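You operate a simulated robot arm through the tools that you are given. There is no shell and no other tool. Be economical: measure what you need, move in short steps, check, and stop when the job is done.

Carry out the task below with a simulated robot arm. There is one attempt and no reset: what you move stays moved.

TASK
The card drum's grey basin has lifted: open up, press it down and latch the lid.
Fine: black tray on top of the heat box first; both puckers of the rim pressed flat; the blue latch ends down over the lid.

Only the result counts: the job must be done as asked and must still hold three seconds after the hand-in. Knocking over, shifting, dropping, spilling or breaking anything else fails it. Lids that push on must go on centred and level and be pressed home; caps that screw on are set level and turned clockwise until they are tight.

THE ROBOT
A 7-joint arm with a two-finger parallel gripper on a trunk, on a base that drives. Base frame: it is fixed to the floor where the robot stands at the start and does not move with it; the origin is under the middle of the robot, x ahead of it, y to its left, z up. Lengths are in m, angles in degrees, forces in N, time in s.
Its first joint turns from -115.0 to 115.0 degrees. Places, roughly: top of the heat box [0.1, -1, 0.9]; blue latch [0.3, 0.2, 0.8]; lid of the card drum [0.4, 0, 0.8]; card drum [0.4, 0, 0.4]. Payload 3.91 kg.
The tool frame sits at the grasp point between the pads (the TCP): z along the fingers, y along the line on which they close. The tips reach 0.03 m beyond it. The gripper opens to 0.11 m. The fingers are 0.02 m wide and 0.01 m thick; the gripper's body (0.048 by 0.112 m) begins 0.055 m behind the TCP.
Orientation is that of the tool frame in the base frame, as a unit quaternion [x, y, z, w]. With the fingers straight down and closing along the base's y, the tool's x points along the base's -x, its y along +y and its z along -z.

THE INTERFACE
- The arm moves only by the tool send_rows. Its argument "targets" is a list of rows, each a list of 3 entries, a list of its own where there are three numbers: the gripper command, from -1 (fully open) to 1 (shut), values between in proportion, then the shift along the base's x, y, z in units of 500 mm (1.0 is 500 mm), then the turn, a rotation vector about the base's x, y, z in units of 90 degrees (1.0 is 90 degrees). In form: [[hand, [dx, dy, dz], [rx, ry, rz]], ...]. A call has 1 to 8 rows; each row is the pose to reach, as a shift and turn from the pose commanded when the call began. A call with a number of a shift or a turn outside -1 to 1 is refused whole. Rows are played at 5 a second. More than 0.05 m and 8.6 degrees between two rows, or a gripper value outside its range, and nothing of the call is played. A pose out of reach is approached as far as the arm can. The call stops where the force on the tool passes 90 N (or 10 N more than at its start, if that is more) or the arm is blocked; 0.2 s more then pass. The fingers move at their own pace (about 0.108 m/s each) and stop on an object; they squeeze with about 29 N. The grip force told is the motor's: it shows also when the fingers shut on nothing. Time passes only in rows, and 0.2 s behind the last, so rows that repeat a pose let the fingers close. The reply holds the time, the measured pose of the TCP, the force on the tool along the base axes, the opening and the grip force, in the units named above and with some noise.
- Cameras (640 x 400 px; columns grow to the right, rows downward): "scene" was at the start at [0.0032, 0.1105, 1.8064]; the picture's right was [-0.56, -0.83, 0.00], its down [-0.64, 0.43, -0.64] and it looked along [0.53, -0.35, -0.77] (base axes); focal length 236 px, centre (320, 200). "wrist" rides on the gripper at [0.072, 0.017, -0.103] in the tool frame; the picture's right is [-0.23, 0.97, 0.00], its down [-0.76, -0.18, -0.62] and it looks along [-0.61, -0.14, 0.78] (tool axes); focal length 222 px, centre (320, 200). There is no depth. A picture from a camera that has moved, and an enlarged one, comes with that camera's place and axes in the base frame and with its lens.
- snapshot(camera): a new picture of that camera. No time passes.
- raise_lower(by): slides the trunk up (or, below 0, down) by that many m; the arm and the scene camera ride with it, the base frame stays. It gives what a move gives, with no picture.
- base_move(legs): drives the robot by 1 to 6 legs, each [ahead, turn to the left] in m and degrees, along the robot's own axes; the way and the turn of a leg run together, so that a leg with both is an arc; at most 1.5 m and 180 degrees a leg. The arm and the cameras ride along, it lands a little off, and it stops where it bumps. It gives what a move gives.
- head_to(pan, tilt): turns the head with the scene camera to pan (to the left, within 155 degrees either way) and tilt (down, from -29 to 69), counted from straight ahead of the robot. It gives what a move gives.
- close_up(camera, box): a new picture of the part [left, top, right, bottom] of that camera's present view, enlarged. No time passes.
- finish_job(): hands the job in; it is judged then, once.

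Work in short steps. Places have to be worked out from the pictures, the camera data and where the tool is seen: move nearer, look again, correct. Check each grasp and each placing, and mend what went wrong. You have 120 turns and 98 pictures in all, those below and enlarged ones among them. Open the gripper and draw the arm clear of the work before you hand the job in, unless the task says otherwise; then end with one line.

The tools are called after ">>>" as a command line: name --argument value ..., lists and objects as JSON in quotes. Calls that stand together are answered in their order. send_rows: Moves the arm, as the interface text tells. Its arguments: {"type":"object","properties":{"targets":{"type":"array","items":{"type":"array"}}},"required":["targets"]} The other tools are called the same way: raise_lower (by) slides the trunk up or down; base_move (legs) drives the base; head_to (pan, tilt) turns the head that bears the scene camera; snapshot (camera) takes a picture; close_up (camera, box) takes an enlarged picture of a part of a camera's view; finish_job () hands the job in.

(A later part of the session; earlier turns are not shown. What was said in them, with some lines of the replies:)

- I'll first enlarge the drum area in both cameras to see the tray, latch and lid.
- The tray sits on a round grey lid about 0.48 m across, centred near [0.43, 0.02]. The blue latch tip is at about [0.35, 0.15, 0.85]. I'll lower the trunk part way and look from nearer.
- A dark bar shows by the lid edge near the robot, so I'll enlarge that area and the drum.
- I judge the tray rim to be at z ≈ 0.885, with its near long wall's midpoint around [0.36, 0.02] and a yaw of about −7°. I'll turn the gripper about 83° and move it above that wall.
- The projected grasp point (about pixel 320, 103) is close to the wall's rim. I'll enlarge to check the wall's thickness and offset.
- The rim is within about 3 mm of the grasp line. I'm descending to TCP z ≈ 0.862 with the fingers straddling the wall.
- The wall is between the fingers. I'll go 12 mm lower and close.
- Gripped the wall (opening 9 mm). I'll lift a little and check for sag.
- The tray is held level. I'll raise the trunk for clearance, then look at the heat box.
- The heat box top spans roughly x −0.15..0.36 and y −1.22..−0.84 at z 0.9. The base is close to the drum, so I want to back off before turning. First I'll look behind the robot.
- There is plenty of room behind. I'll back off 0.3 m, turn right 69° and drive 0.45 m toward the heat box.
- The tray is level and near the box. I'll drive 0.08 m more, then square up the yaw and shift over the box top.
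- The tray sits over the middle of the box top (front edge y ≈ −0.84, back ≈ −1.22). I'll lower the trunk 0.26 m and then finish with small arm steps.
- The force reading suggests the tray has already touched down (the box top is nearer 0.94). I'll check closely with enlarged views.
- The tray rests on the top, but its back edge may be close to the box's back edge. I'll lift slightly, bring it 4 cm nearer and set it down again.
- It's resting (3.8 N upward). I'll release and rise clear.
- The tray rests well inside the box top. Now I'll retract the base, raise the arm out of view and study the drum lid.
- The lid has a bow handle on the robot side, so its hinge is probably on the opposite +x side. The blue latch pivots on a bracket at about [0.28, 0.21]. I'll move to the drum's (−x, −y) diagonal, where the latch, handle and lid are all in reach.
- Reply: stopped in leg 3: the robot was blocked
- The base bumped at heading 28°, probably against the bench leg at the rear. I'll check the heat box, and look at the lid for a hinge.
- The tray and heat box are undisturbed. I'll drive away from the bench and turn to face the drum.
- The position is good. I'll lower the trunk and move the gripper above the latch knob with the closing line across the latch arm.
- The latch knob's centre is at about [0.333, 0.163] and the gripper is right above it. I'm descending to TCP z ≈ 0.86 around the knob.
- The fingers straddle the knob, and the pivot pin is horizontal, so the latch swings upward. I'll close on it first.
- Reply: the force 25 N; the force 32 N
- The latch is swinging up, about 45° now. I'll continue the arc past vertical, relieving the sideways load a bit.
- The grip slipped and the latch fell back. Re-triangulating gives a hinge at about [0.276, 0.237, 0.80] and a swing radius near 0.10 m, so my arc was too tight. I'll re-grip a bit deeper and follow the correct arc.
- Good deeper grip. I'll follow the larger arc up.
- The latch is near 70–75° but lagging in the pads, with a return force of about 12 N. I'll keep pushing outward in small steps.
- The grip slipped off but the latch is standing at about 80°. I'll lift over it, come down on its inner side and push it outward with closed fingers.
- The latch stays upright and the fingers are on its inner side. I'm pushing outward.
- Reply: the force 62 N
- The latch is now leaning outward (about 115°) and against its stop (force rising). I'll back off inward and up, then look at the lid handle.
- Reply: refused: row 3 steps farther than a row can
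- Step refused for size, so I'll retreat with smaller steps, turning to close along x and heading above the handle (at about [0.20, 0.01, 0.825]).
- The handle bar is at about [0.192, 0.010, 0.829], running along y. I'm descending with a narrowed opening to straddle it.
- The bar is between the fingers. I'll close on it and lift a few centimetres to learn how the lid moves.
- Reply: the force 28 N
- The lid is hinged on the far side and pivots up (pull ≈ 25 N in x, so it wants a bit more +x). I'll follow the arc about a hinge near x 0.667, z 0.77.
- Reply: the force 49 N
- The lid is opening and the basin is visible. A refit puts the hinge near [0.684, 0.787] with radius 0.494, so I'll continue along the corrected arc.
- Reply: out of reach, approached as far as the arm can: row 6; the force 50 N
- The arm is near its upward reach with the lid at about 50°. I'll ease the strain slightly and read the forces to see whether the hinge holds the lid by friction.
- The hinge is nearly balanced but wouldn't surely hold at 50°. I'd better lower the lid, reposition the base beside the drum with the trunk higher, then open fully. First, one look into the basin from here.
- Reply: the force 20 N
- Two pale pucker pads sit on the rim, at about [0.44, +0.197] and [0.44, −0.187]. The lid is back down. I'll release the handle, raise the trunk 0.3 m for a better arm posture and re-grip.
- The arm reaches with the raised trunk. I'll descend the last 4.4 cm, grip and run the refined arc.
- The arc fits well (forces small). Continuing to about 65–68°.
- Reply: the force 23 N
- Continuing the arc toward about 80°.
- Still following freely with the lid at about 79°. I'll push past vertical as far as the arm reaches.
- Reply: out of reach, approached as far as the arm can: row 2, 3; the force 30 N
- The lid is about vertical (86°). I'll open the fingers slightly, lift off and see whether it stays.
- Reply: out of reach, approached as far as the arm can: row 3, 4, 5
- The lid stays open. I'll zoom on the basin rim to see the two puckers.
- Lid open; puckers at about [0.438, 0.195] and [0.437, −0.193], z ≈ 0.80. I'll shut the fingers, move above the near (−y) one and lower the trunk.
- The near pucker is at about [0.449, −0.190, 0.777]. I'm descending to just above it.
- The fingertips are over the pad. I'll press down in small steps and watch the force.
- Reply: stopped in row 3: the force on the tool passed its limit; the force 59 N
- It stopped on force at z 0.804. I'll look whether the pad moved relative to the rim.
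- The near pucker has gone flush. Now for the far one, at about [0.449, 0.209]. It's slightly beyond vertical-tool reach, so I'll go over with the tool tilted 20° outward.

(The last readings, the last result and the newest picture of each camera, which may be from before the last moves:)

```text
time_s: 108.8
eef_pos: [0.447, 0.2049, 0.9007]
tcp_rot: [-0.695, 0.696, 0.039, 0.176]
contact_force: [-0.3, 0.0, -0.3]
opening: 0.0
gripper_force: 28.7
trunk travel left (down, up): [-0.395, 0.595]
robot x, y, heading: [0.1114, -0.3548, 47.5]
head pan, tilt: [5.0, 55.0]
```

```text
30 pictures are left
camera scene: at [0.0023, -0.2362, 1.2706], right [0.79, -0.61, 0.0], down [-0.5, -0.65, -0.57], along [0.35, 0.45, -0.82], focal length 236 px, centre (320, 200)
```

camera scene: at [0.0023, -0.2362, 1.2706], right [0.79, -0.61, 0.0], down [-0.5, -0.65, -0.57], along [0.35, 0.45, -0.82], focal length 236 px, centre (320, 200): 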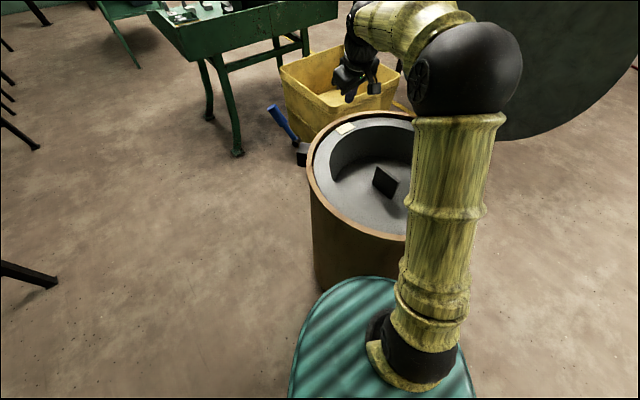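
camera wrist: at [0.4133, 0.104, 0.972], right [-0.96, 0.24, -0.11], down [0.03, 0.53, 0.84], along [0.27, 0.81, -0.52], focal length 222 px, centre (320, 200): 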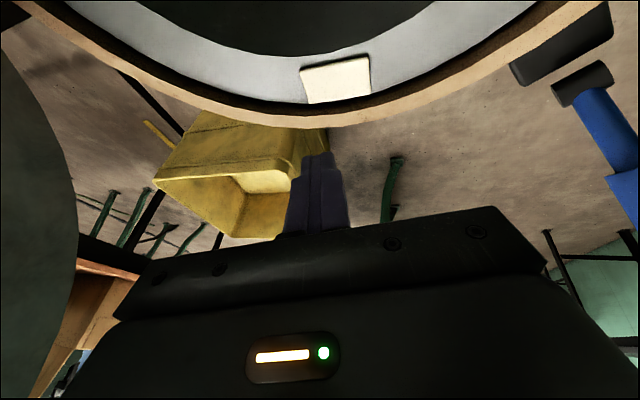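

The far pad is at [0.449, 0.212] and the tilted fingertips are above it. I'm descending and pressing.

>>> send_rows --targets '[[1, [-0.005, -0.004, -0.08], [0, 0, 0]], [1, [-0.005, -0.004, -0.15], [0, 0, 0]], [1, [-0.005, -0.004, -0.172], [0, 0, 0]]]'

>>> snapshot --camera "wrist"

```text
time_s: 109.6
eef_pos: [0.4458, 0.1995, 0.8133]
tcp_rot: [0.696, -0.695, -0.04, -0.175]
contact_force: [-0.6, 0.9, -0.7]
opening: 0.0
gripper_force: 28.7
trunk travel left (down, up): [-0.395, 0.595]
robot x, y, heading: [0.1147, -0.3558, 47.4]
head pan, tilt: [5.0, 55.0]
```

```text
29 pictures are left
camera wrist: at [0.4114, 0.1003, 0.8859], right [-0.96, 0.24, -0.12], down [0.03, 0.53, 0.84], along [0.27, 0.81, -0.52], focal length 222 px, centre (320, 200)
```

wrist: 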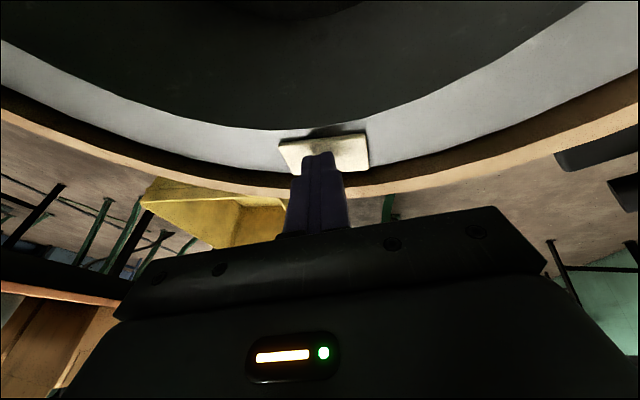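

>>> send_rows --targets '[[1, [0, 0, -0.008], [0, 0, 0]], [1, [0, 0, -0.016], [0, 0, 0]], [1, [0, 0, -0.022], [0, 0, 0]], [1, [0, 0, -0.028], [0, 0, 0]], [1, [0, 0, -0.034], [0, 0, 0]], [1, [0, 0, -0.042], [0, 0, 0]]]'

>>> close_up --camera "wrist" --box '[220, 80, 440, 240]'

```text
time_s: 111.0
eef_pos: [0.443, 0.1986, 0.8059]
tcp_rot: [0.694, -0.694, -0.044, -0.187]
contact_force: [-1.4, -6.4, 64.8]
opening: 0.0
gripper_force: 28.7
trunk travel left (down, up): [-0.395, 0.595]
robot x, y, heading: [0.1116, -0.3573, 47.4]
head pan, tilt: [5.0, 55.0]
```

```text
2.50 times, centred on (330, 160) of wrist
camera zoom: at [0.4097, 0.0982, 0.8752], right [-0.96, 0.25, -0.12], down [0.03, 0.52, 0.86], along [0.27, 0.82, -0.5], focal length 555 px, centre (295, 300)
```

zoom: 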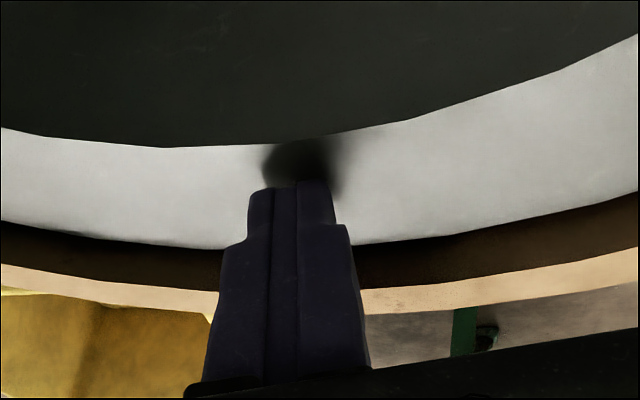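

Both pads appear flush. I'll retreat up, straighten the tool, and check the rim with the scene camera.

>>> send_rows --targets '[[1, [0, 0, 0.08], [0, 0, 0]], [1, [0, -0.01, 0.17], [0, 0, 0]], [1, [0, -0.08, 0.2], [-0.0635, 0.038, 0]], [1, [0, -0.16, 0.22], [-0.127, 0.076, 0]], [1, [0, -0.24, 0.24], [-0.1957, 0.1172, 0]], [1, [-0.05, -0.31, 0.26], [-0.1957, 0.1172, 0]], [1, [-0.11, -0.38, 0.28], [-0.1957, 0.1172, 0]]]'

>>> raise_lower --by 0.35

>>> close_up --camera "scene" --box '[270, 100, 550, 300]'

```text
time_s: 112.6
eef_pos: [0.3889, 0.01, 0.9332]
tcp_rot: [0.707, -0.707, 0.003, -0.001]
contact_force: [-0.6, 0.7, -0.3]
opening: 0.0001
gripper_force: 29.2
trunk travel left (down, up): [-0.395, 0.595]
robot x, y, heading: [0.1133, -0.3526, 47.4]
head pan, tilt: [5.0, 55.0]
```

```text
time_s: 116.0
eef_pos: [0.3891, 0.0118, 1.2824]
tcp_rot: [0.708, -0.707, 0.003, -0.001]
contact_force: [-0.6, 0.5, 0.3]
opening: 0.0002
gripper_force: 29.7
trunk travel left (down, up): [-0.745, 0.245]
robot x, y, heading: [0.1152, -0.3517, 47.4]
head pan, tilt: [5.0, 55.0]
```

```text
2.00 times, centred on (410, 200) of scene
camera zoom: at [0.0023, -0.2361, 1.6205], right [0.79, -0.61, 0.0], down [-0.5, -0.65, -0.57], along [0.35, 0.45, -0.82], focal length 472 px, centre (140, 200)
```

zoom: 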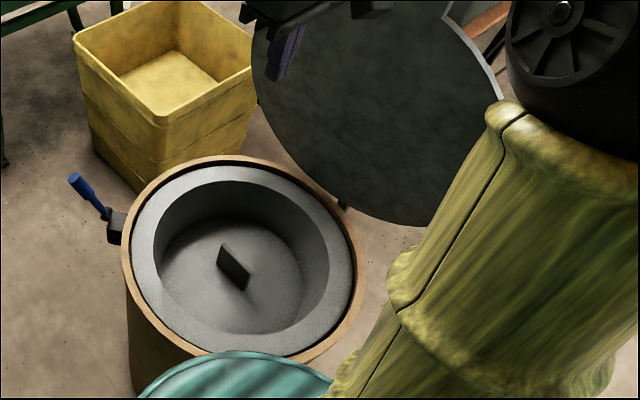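

Both puckers are flush. Next the lid: I'll raise the trunk a bit more and move toward the handle to locate it.

>>> raise_lower --by 0.12

>>> send_rows --targets '[[1, [0.09, 0, 0], [0, 0, 0]], [1, [0.18, 0, 0], [0, 0, 0]], [0.2, [0.27, 0, 0], [0, 0, 0]], [0.2, [0.36, 0, 0], [0, 0, 0]], [0.2, [0.44, 0, 0], [0, 0, 0]]]'

>>> snapshot --camera "wrist"

>>> snapshot --camera "scene"

```text
time_s: 117.5
eef_pos: [0.3885, 0.0106, 1.4024]
tcp_rot: [0.708, -0.706, 0.002, -0.002]
contact_force: [0.6, -0.1, -0.2]
opening: 0.0
gripper_force: 29.0
trunk travel left (down, up): [-0.865, 0.125]
robot x, y, heading: [0.1107, -0.3533, 47.3]
head pan, tilt: [5.0, 55.0]
```

```text
time_s: 118.7
eef_pos: [0.6108, 0.011, 1.4012]
tcp_rot: [0.708, -0.706, 0.002, -0.002]
contact_force: [-0.1, 0.1, -0.4]
opening: 0.0439
gripper_force: 0.1
trunk travel left (down, up): [-0.865, 0.125]
robot x, y, heading: [0.111, -0.3494, 47.4]
head pan, tilt: [5.0, 55.0]
```

```text
26 pictures are left
camera wrist: at [0.5936, -0.0613, 1.5054], right [-0.97, 0.23, -0.01], down [0.17, 0.76, 0.62], along [0.14, 0.61, -0.78], focal length 222 px, centre (320, 200)
```

wrist: 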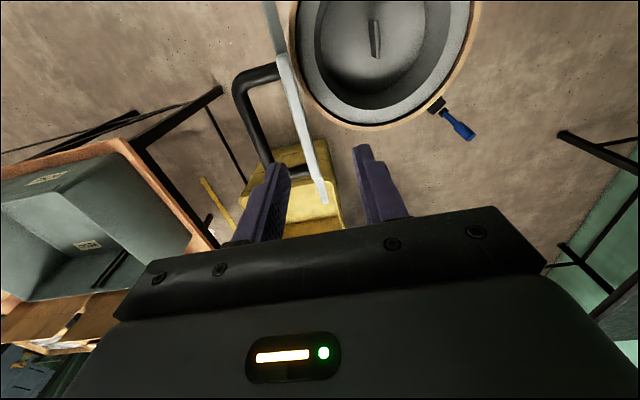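

```text
25 pictures are left
camera scene: at [0.0047, -0.2357, 1.7407], right [0.79, -0.61, 0.0], down [-0.5, -0.65, -0.57], along [0.35, 0.45, -0.82], focal length 236 px, centre (320, 200)
```

scene: 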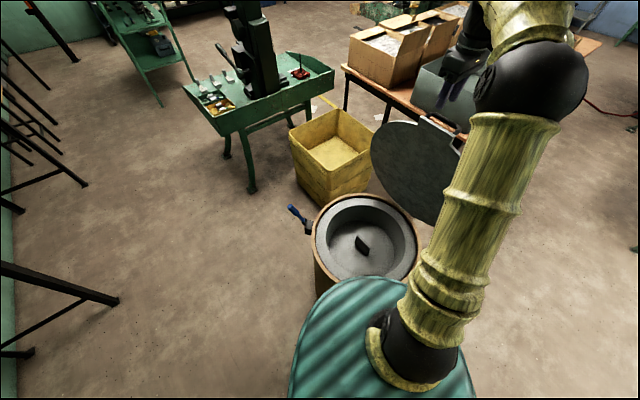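

The handle bar is at about [0.684, 0.0, 1.28]. I'll move over it and descend with the narrowed gripper.

>>> send_rows --targets '[[0.2, [0.075, 0, 0], [0, 0, 0]], [0.2, [0.147, 0, 0], [0, 0, 0]], [0.2, [0.147, -0.01, -0.08], [0, 0, 0]], [0.2, [0.147, -0.01, -0.16], [0, 0, 0]], [0.2, [0.147, -0.01, -0.2], [0, 0, 0]]]'

>>> snapshot --camera "wrist"

```text
time_s: 119.9
eef_pos: [0.682, 0.0055, 1.3015]
tcp_rot: [0.708, -0.706, 0.003, -0.002]
contact_force: [-0.2, -0.5, 0.3]
opening: 0.0438
gripper_force: 0.1
trunk travel left (down, up): [-0.865, 0.125]
robot x, y, heading: [0.1123, -0.3532, 47.6]
head pan, tilt: [5.0, 55.0]
```

```text
24 pictures are left
camera wrist: at [0.6641, -0.0668, 1.406], right [-0.97, 0.23, -0.01], down [0.17, 0.76, 0.62], along [0.15, 0.61, -0.78], focal length 222 px, centre (320, 200)
```

wrist: 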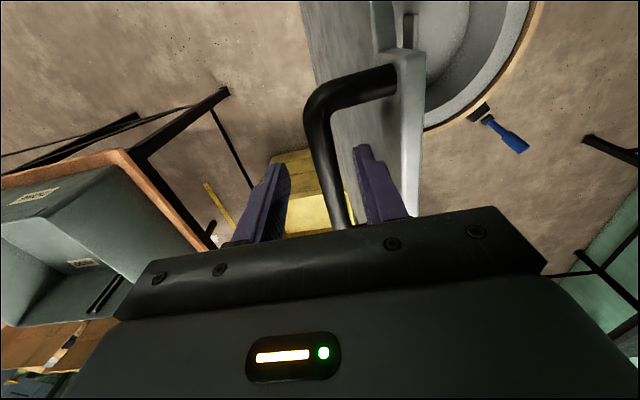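

The bar is between the fingers; I'll close on it and swing the lid back along the reverse arc.

>>> send_rows --targets '[[0.2, [0, 0, -0.008], [0, 0, 0]], [1, [0, 0, -0.008], [0, 0, 0]], [1, [0, 0, -0.008], [0, 0, 0]], [1, [0, 0, -0.008], [0, 0, 0]]]'

>>> send_rows --targets '[[1, [-0.0688, 0, -0.0024], [0, 0, 0]], [1, [-0.1374, 0, -0.0096], [0, 0, 0]], [1, [-0.2052, 0, -0.0216], [0, 0, 0]], [1, [-0.2722, 0, -0.0382], [0, 0, 0]], [1, [-0.3378, 0, -0.0596], [0, 0, 0]], [1, [-0.4016, 0, -0.0854], [0, 0, 0]], [1, [-0.4636, 0, -0.1156], [0, 0, 0]], [1, [-0.5232, 0, -0.15], [0, 0, 0]]]'

```text
time_s: 120.9
eef_pos: [0.6822, 0.0058, 1.2984]
tcp_rot: [0.708, -0.706, 0.003, -0.002]
contact_force: [-2.1, 1.4, -0.6]
opening: 0.0139
gripper_force: 44.8
trunk travel left (down, up): [-0.865, 0.125]
robot x, y, heading: [0.112, -0.3583, 47.3]
head pan, tilt: [5.0, 55.0]
```

```text
time_s: 122.7
eef_pos: [0.4235, 0.0056, 1.2228]
tcp_rot: [0.708, -0.706, 0.003, -0.001]
contact_force: [11.3, -5.3, -20.4]
opening: 0.0135
gripper_force: 44.9
trunk travel left (down, up): [-0.865, 0.125]
robot x, y, heading: [0.1119, -0.3532, 47.5]
head pan, tilt: [5.0, 55.0]
```

>>> send_rows --targets '[[1, [-0.0572, 0, -0.0426], [0, 0, 0]], [1, [-0.1114, 0, -0.085], [0, 0, 0]], [1, [-0.1628, 0, -0.1312], [0, 0, 0]], [1, [-0.2106, 0, -0.18], [0, 0, 0]], [1, [-0.2548, 0, -0.232], [0, 0, 0]], [1, [-0.2954, 0, -0.287], [0, 0, 0]], [1, [-0.332, 0, -0.3446], [0, 0, 0]], [1, [-0.3642, 0, -0.4046], [0, 0, 0]]]'

```text
time_s: 124.5
eef_pos: [0.2393, 0.0057, 1.0222]
tcp_rot: [0.708, -0.706, 0.004, 0.0]
contact_force: [13.5, -5.6, -13.0]
opening: 0.0136
gripper_force: 45.0
trunk travel left (down, up): [-0.865, 0.125]
robot x, y, heading: [0.1108, -0.3539, 47.4]
head pan, tilt: [5.0, 55.0]
```

>>> send_rows --targets '[[1, [-0.0282, 0, -0.063], [0, 0, 0]], [1, [-0.0516, 0, -0.1276], [0, 0, 0]], [1, [-0.0706, 0, -0.194], [0, 0, 0]], [1, [-0.085, 0, -0.2614], [0, 0, 0]], [1, [-0.0946, 0, -0.3296], [0, 0, 0]], [1, [-0.0966, 0, -0.352], [0, 0, 0]]]'

>>> snapshot --camera "scene"

```text
time_s: 125.9
eef_pos: [0.192, 0.0071, 0.8467]
tcp_rot: [0.708, -0.706, 0.002, -0.004]
contact_force: [15.6, -6.3, 39.5]
opening: 0.0138
gripper_force: 44.3
trunk travel left (down, up): [-0.865, 0.125]
robot x, y, heading: [0.1149, -0.3514, 47.4]
head pan, tilt: [5.0, 55.0]
```

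```text
23 pictures are left
camera scene: at [0.004, -0.2391, 1.7418], right [0.79, -0.61, 0.0], down [-0.5, -0.65, -0.57], along [0.35, 0.46, -0.82], focal length 236 px, centre (320, 200)
```

scene: 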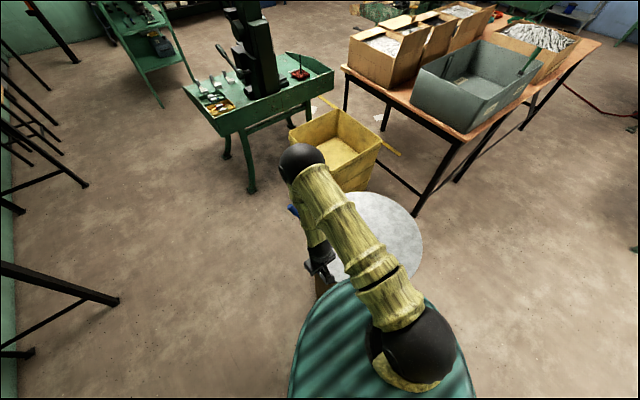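

The lid is seated (it bears up at the same height as before). I'll release the handle, rise, and prepare to swing the latch back with closed fingers tilted outward for reach.

>>> send_rows --targets '[[0.2, [0, 0, 0.005], [0, 0, 0]], [0.2, [0, 0, 0.005], [0, 0, 0]], [0.2, [0, 0, 0.08], [0, 0, 0]], [0.2, [0, 0, 0.17], [0, 0, 0]], [0.2, [0, 0, 0.26], [0, 0, 0]], [0.2, [0, 0, 0.35], [0, 0, 0]], [0.2, [0, 0, 0.44], [0, 0, 0]], [0.2, [0, 0, 0.53], [0, 0, 0]]]'

>>> send_rows --targets '[[1, [0, 0.06, 0.07], [0.082, -0.0138, 0]], [1, [0, 0.12, 0.14], [0.164, -0.0275, 0]], [1, [0, 0.19, 0.2], [0.2465, -0.041, 0]], [1, [0.01, 0.27, 0.24], [0.3287, -0.055, 0]], [1, [0.03, 0.35, 0.26], [0.3287, -0.055, 0]], [1, [0.05, 0.43, 0.28], [0.3287, -0.055, 0]]]'

>>> raise_lower --by -0.25

>>> snapshot --camera "scene"

```text
time_s: 127.7
eef_pos: [0.1903, 0.0059, 1.1109]
tcp_rot: [0.707, -0.707, 0.004, -0.001]
contact_force: [0.1, -0.6, 0.0]
opening: 0.044
gripper_force: 0.1
trunk travel left (down, up): [-0.865, 0.125]
robot x, y, heading: [0.1119, -0.3514, 47.7]
head pan, tilt: [5.0, 55.0]
```

```text
time_s: 129.1
eef_pos: [0.215, 0.2211, 1.2494]
tcp_rot: [0.684, -0.683, -0.146, -0.212]
contact_force: [-0.7, -0.3, -0.4]
opening: 0.0
gripper_force: 28.9
trunk travel left (down, up): [-0.865, 0.125]
robot x, y, heading: [0.1123, -0.353, 47.5]
head pan, tilt: [5.0, 55.0]
```

```text
time_s: 131.7
eef_pos: [0.2159, 0.2198, 1.0002]
tcp_rot: [-0.683, 0.683, 0.147, 0.212]
contact_force: [-0.3, 0.9, 0.4]
opening: 0.0002
gripper_force: 29.2
trunk travel left (down, up): [-0.615, 0.375]
robot x, y, heading: [0.1141, -0.3516, 47.8]
head pan, tilt: [5.0, 55.0]
```

```text
22 pictures are left
camera scene: at [0.0024, -0.2361, 1.4906], right [0.79, -0.61, 0.0], down [-0.5, -0.65, -0.57], along [0.35, 0.45, -0.82], focal length 236 px, centre (320, 200)
```

scene: 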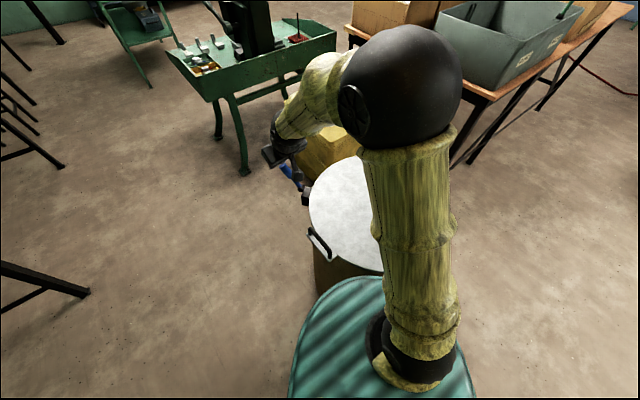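

>>> close_up --camera "scene" --box '[240, 120, 400, 280]'

>>> snapshot --camera "wrist"

```text
2.50 times, centred on (320, 200) of scene
camera zoom: at [0.0024, -0.2361, 1.4906], right [0.79, -0.61, 0.0], down [-0.5, -0.65, -0.57], along [0.35, 0.45, -0.82], focal length 590 px, centre (320, 200)
```

zoom: 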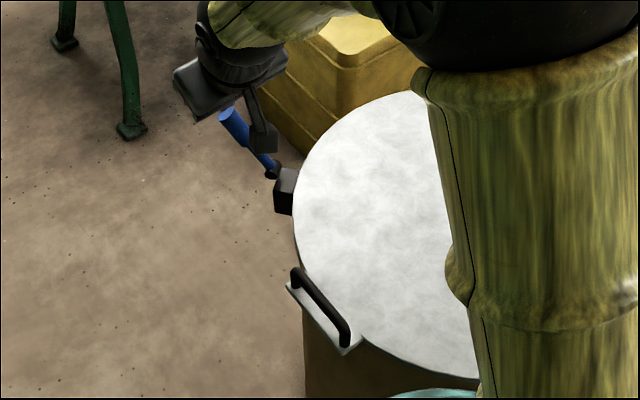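

```text
20 pictures are left
camera wrist: at [0.1911, 0.106, 1.053], right [-0.97, 0.22, 0.02], down [0.1, 0.35, 0.93], along [0.2, 0.91, -0.37], focal length 222 px, centre (320, 200)
```

wrist: 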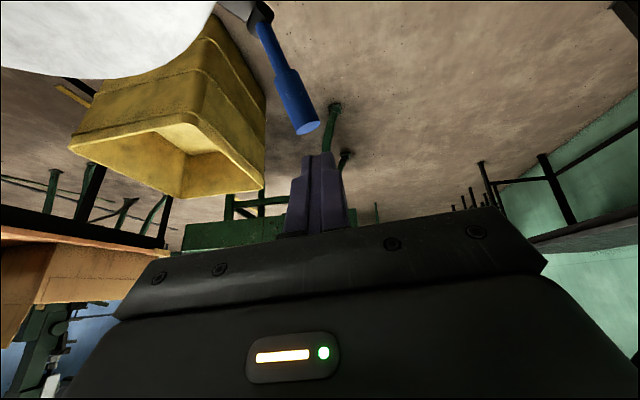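

The latch tip is at [0.240, 0.271, 0.91]. I'll pass over it and come down on its outer side.

>>> send_rows --targets '[[1, [0, 0.09, 0.01], [0, 0, 0]], [1, [0, 0.17, 0.01], [0, 0, 0]], [1, [0.004, 0.205, 0], [0, 0, 0]], [1, [0.004, 0.205, -0.09], [0, 0, 0]], [1, [0.004, 0.205, -0.18], [0, 0, 0]]]'

>>> close_up --camera "scene" --box '[240, 120, 400, 280]'

>>> snapshot --camera "wrist"

```text
time_s: 132.9
eef_pos: [0.2176, 0.3224, 0.9091]
tcp_rot: [-0.683, 0.683, 0.147, 0.213]
contact_force: [0.0, -1.0, 0.0]
opening: 0.0001
gripper_force: 29.6
trunk travel left (down, up): [-0.615, 0.375]
robot x, y, heading: [0.111, -0.3546, 47.4]
head pan, tilt: [5.0, 55.0]
```

```text
2.50 times, centred on (320, 200) of scene
camera zoom: at [0.0018, -0.2359, 1.4905], right [0.79, -0.61, 0.0], down [-0.5, -0.65, -0.57], along [0.35, 0.45, -0.82], focal length 590 px, centre (320, 200)
```

zoom: 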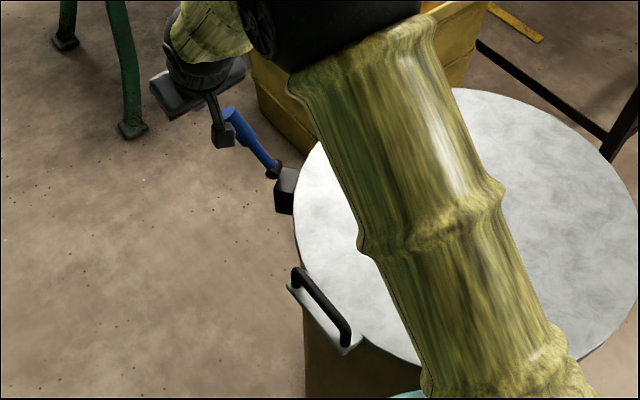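

```text
18 pictures are left
camera wrist: at [0.1939, 0.2083, 0.9626], right [-0.97, 0.22, 0.02], down [0.1, 0.35, 0.93], along [0.2, 0.91, -0.37], focal length 222 px, centre (320, 200)
```

wrist: 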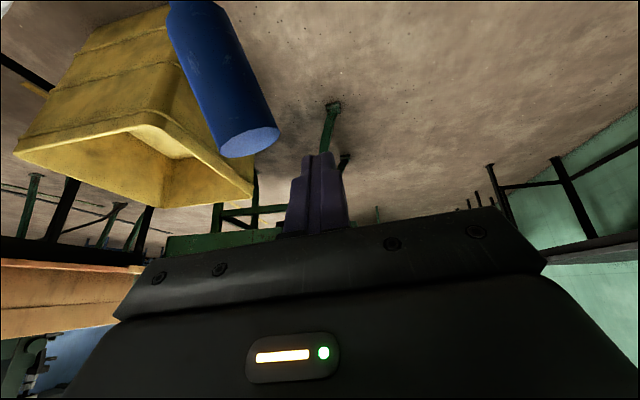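

The fingers are outside the latch, about 13 mm off to the side. I'll centre them and push the latch inward past vertical.

>>> send_rows --targets '[[1, [-0.0208, -0.0158, 0], [0, 0, 0]], [1, [0.002, -0.046, 0], [0, 0, 0]], [1, [0.026, -0.078, 0], [0, 0, 0]], [1, [0.05, -0.11, 0], [0, 0, 0]], [1, [0.074, -0.141, 0], [0, 0, 0]], [1, [0.098, -0.173, 0], [0, 0, 0]], [1, [0.122, -0.205, 0], [0, 0, 0]], [1, [0.138, -0.226, 0], [0, 0, 0]]]'

>>> close_up --camera "scene" --box '[240, 120, 400, 280]'

```text
time_s: 134.7
eef_pos: [0.2864, 0.2074, 0.9095]
tcp_rot: [0.684, -0.682, -0.148, -0.212]
contact_force: [0.1, -0.2, -0.4]
opening: 0.0003
gripper_force: 29.1
trunk travel left (down, up): [-0.615, 0.375]
robot x, y, heading: [0.1109, -0.3506, 47.6]
head pan, tilt: [5.0, 55.0]
```

```text
2.50 times, centred on (320, 200) of scene
camera zoom: at [0.0025, -0.2363, 1.4906], right [0.79, -0.61, 0.0], down [-0.5, -0.65, -0.57], along [0.35, 0.45, -0.82], focal length 590 px, centre (320, 200)
```

zoom: 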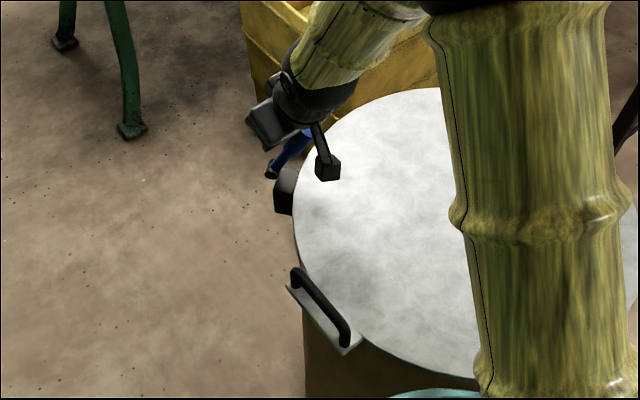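

The latch is past vertical, leaning inward at about 55°. I'll keep pushing it inward and down.

>>> send_rows --targets '[[1, [0.018, -0.024, -0.016], [0, 0, 0]], [1, [0.036, -0.048, -0.034], [0, 0, 0]], [1, [0.054, -0.072, -0.054], [0, 0, 0]], [1, [0.072, -0.096, -0.074], [0, 0, 0]]]'

>>> close_up --camera "scene" --box '[240, 120, 400, 280]'

```text
time_s: 135.7
eef_pos: [0.3207, 0.162, 0.8745]
tcp_rot: [0.683, -0.682, -0.148, -0.215]
contact_force: [-2.1, 2.2, 8.5]
opening: 0.0
gripper_force: 29.3
trunk travel left (down, up): [-0.615, 0.375]
robot x, y, heading: [0.1137, -0.355, 47.4]
head pan, tilt: [5.0, 55.0]
```

```text
2.50 times, centred on (320, 200) of scene
camera zoom: at [0.0014, -0.2364, 1.4907], right [0.79, -0.61, 0.0], down [-0.5, -0.65, -0.57], along [0.35, 0.46, -0.82], focal length 590 px, centre (320, 200)
```

zoom: 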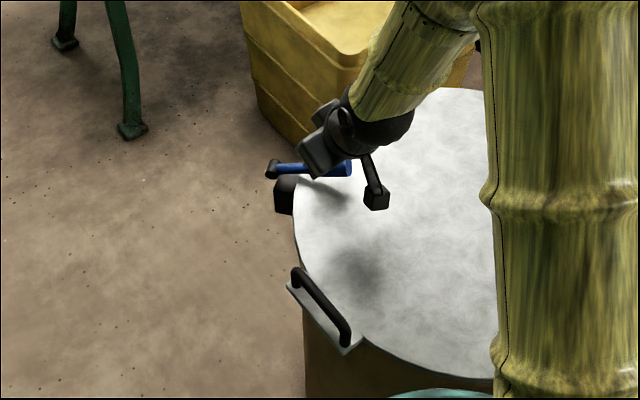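

The latch is almost down and the fingers rest on the knob (8.5 N). I'll press it down gently until it bottoms.

>>> send_rows --targets '[[1, [0, 0, -0.008], [0, 0, 0]], [1, [0, 0, -0.016], [0, 0, 0]], [1, [0, 0, -0.022], [0, 0, 0]], [1, [0, 0, -0.028], [0, 0, 0]]]'

```text
time_s: 136.8
eef_pos: [0.3235, 0.169, 0.8704]
tcp_rot: [0.681, -0.677, -0.156, -0.229]
contact_force: [-2.2, 1.9, 29.5]
opening: 0.0
gripper_force: 28.7
trunk travel left (down, up): [-0.615, 0.375]
robot x, y, heading: [0.1103, -0.3516, 47.5]
head pan, tilt: [5.0, 55.0]
stopped in row 4: the force on the tool passed its limit (the readings are from after the stop); the commanded pose is now the measured one
```

It bottomed firmly. I'll retreat up and back, straightening the tool, then inspect.

>>> send_rows --targets '[[1, [0, 0, 0.08], [0, 0, 0]], [1, [0, -0.02, 0.17], [0, 0, 0]], [0.5, [0, -0.09, 0.21], [-0.082, 0.0138, 0]], [0, [0, -0.16, 0.25], [-0.164, 0.0275, 0]], [-0.5, [0, -0.23, 0.29], [-0.2465, 0.041, 0]], [-1, [0, -0.3, 0.33], [-0.3287, 0.055, 0]], [-1, [0, -0.36, 0.37], [-0.35, 0.058, 0]], [-1, [-0.03, -0.43, 0.42], [-0.35, 0.058, 0]]]'

>>> raise_lower --by 0.15

>>> close_up --camera "scene" --box '[240, 120, 480, 300]'

>>> snapshot --camera "wrist"

```text
time_s: 138.6
eef_pos: [0.3082, -0.0513, 1.0773]
tcp_rot: [0.71, -0.705, 0.007, 0.0]
contact_force: [0.2, 0.0, 0.0]
opening: 0.11
gripper_force: 0.1
trunk travel left (down, up): [-0.615, 0.375]
robot x, y, heading: [0.1116, -0.3524, 47.7]
head pan, tilt: [5.0, 55.0]
```

```text
time_s: 140.3
eef_pos: [0.3085, -0.05, 1.227]
tcp_rot: [0.709, -0.705, 0.008, 0.0]
contact_force: [0.0, 0.6, -0.3]
opening: 0.1099
gripper_force: 0.1
trunk travel left (down, up): [-0.765, 0.225]
robot x, y, heading: [0.1137, -0.3546, 47.5]
head pan, tilt: [5.0, 55.0]
```

```text
2.22 times, centred on (360, 210) of scene
camera zoom: at [0.0023, -0.2362, 1.6405], right [0.79, -0.61, 0.0], down [-0.5, -0.65, -0.57], along [0.35, 0.45, -0.82], focal length 525 px, centre (231, 178)
```

zoom: 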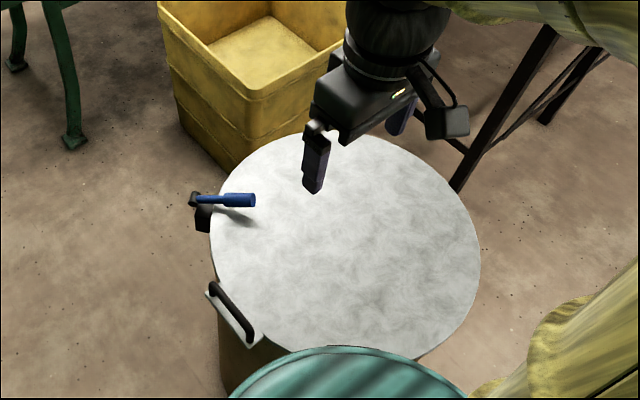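

```text
14 pictures are left
camera wrist: at [0.2911, -0.121, 1.3312], right [-0.97, 0.22, -0.01], down [0.17, 0.77, 0.62], along [0.15, 0.6, -0.79], focal length 222 px, centre (320, 200)
```

wrist: 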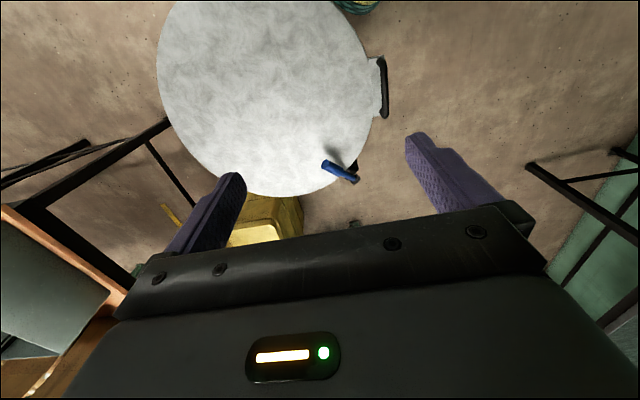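

The latch lies over the closed lid as at the start. One last check of the tray on the heat box.

>>> head_to --pan -120 --tilt 50

>>> snapshot --camera "scene"

```text
time_s: 142.3
eef_pos: [0.3097, -0.0487, 1.2265]
tcp_rot: [0.709, -0.705, 0.008, 0.001]
contact_force: [0.5, -0.7, -0.7]
opening: 0.11
gripper_force: 0.0
trunk travel left (down, up): [-0.765, 0.225]
robot x, y, heading: [0.1166, -0.3511, 47.6]
head pan, tilt: [-120.0, 50.0]
```

```text
13 pictures are left
camera scene: at [-0.0184, -0.3669, 1.6471], right [-0.95, -0.3, 0.0], down [-0.23, 0.73, -0.64], along [0.19, -0.61, -0.77], focal length 236 px, centre (320, 200)
```

scene: 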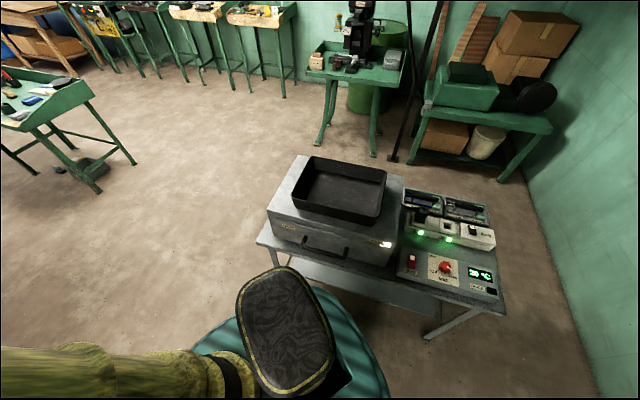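

The tray sits securely on the heat box, the lid is closed and latched, and the arm is clear, so I'm handing in.

>>> finish_job

```text
The job is handed in.
```

The job is handed in: the black tray is on the heat box, both rim puckers are pressed flat, the lid is closed and the blue latch is down over it; the base bumped once, probably on the heat-box bench, and nothing appeared moved.
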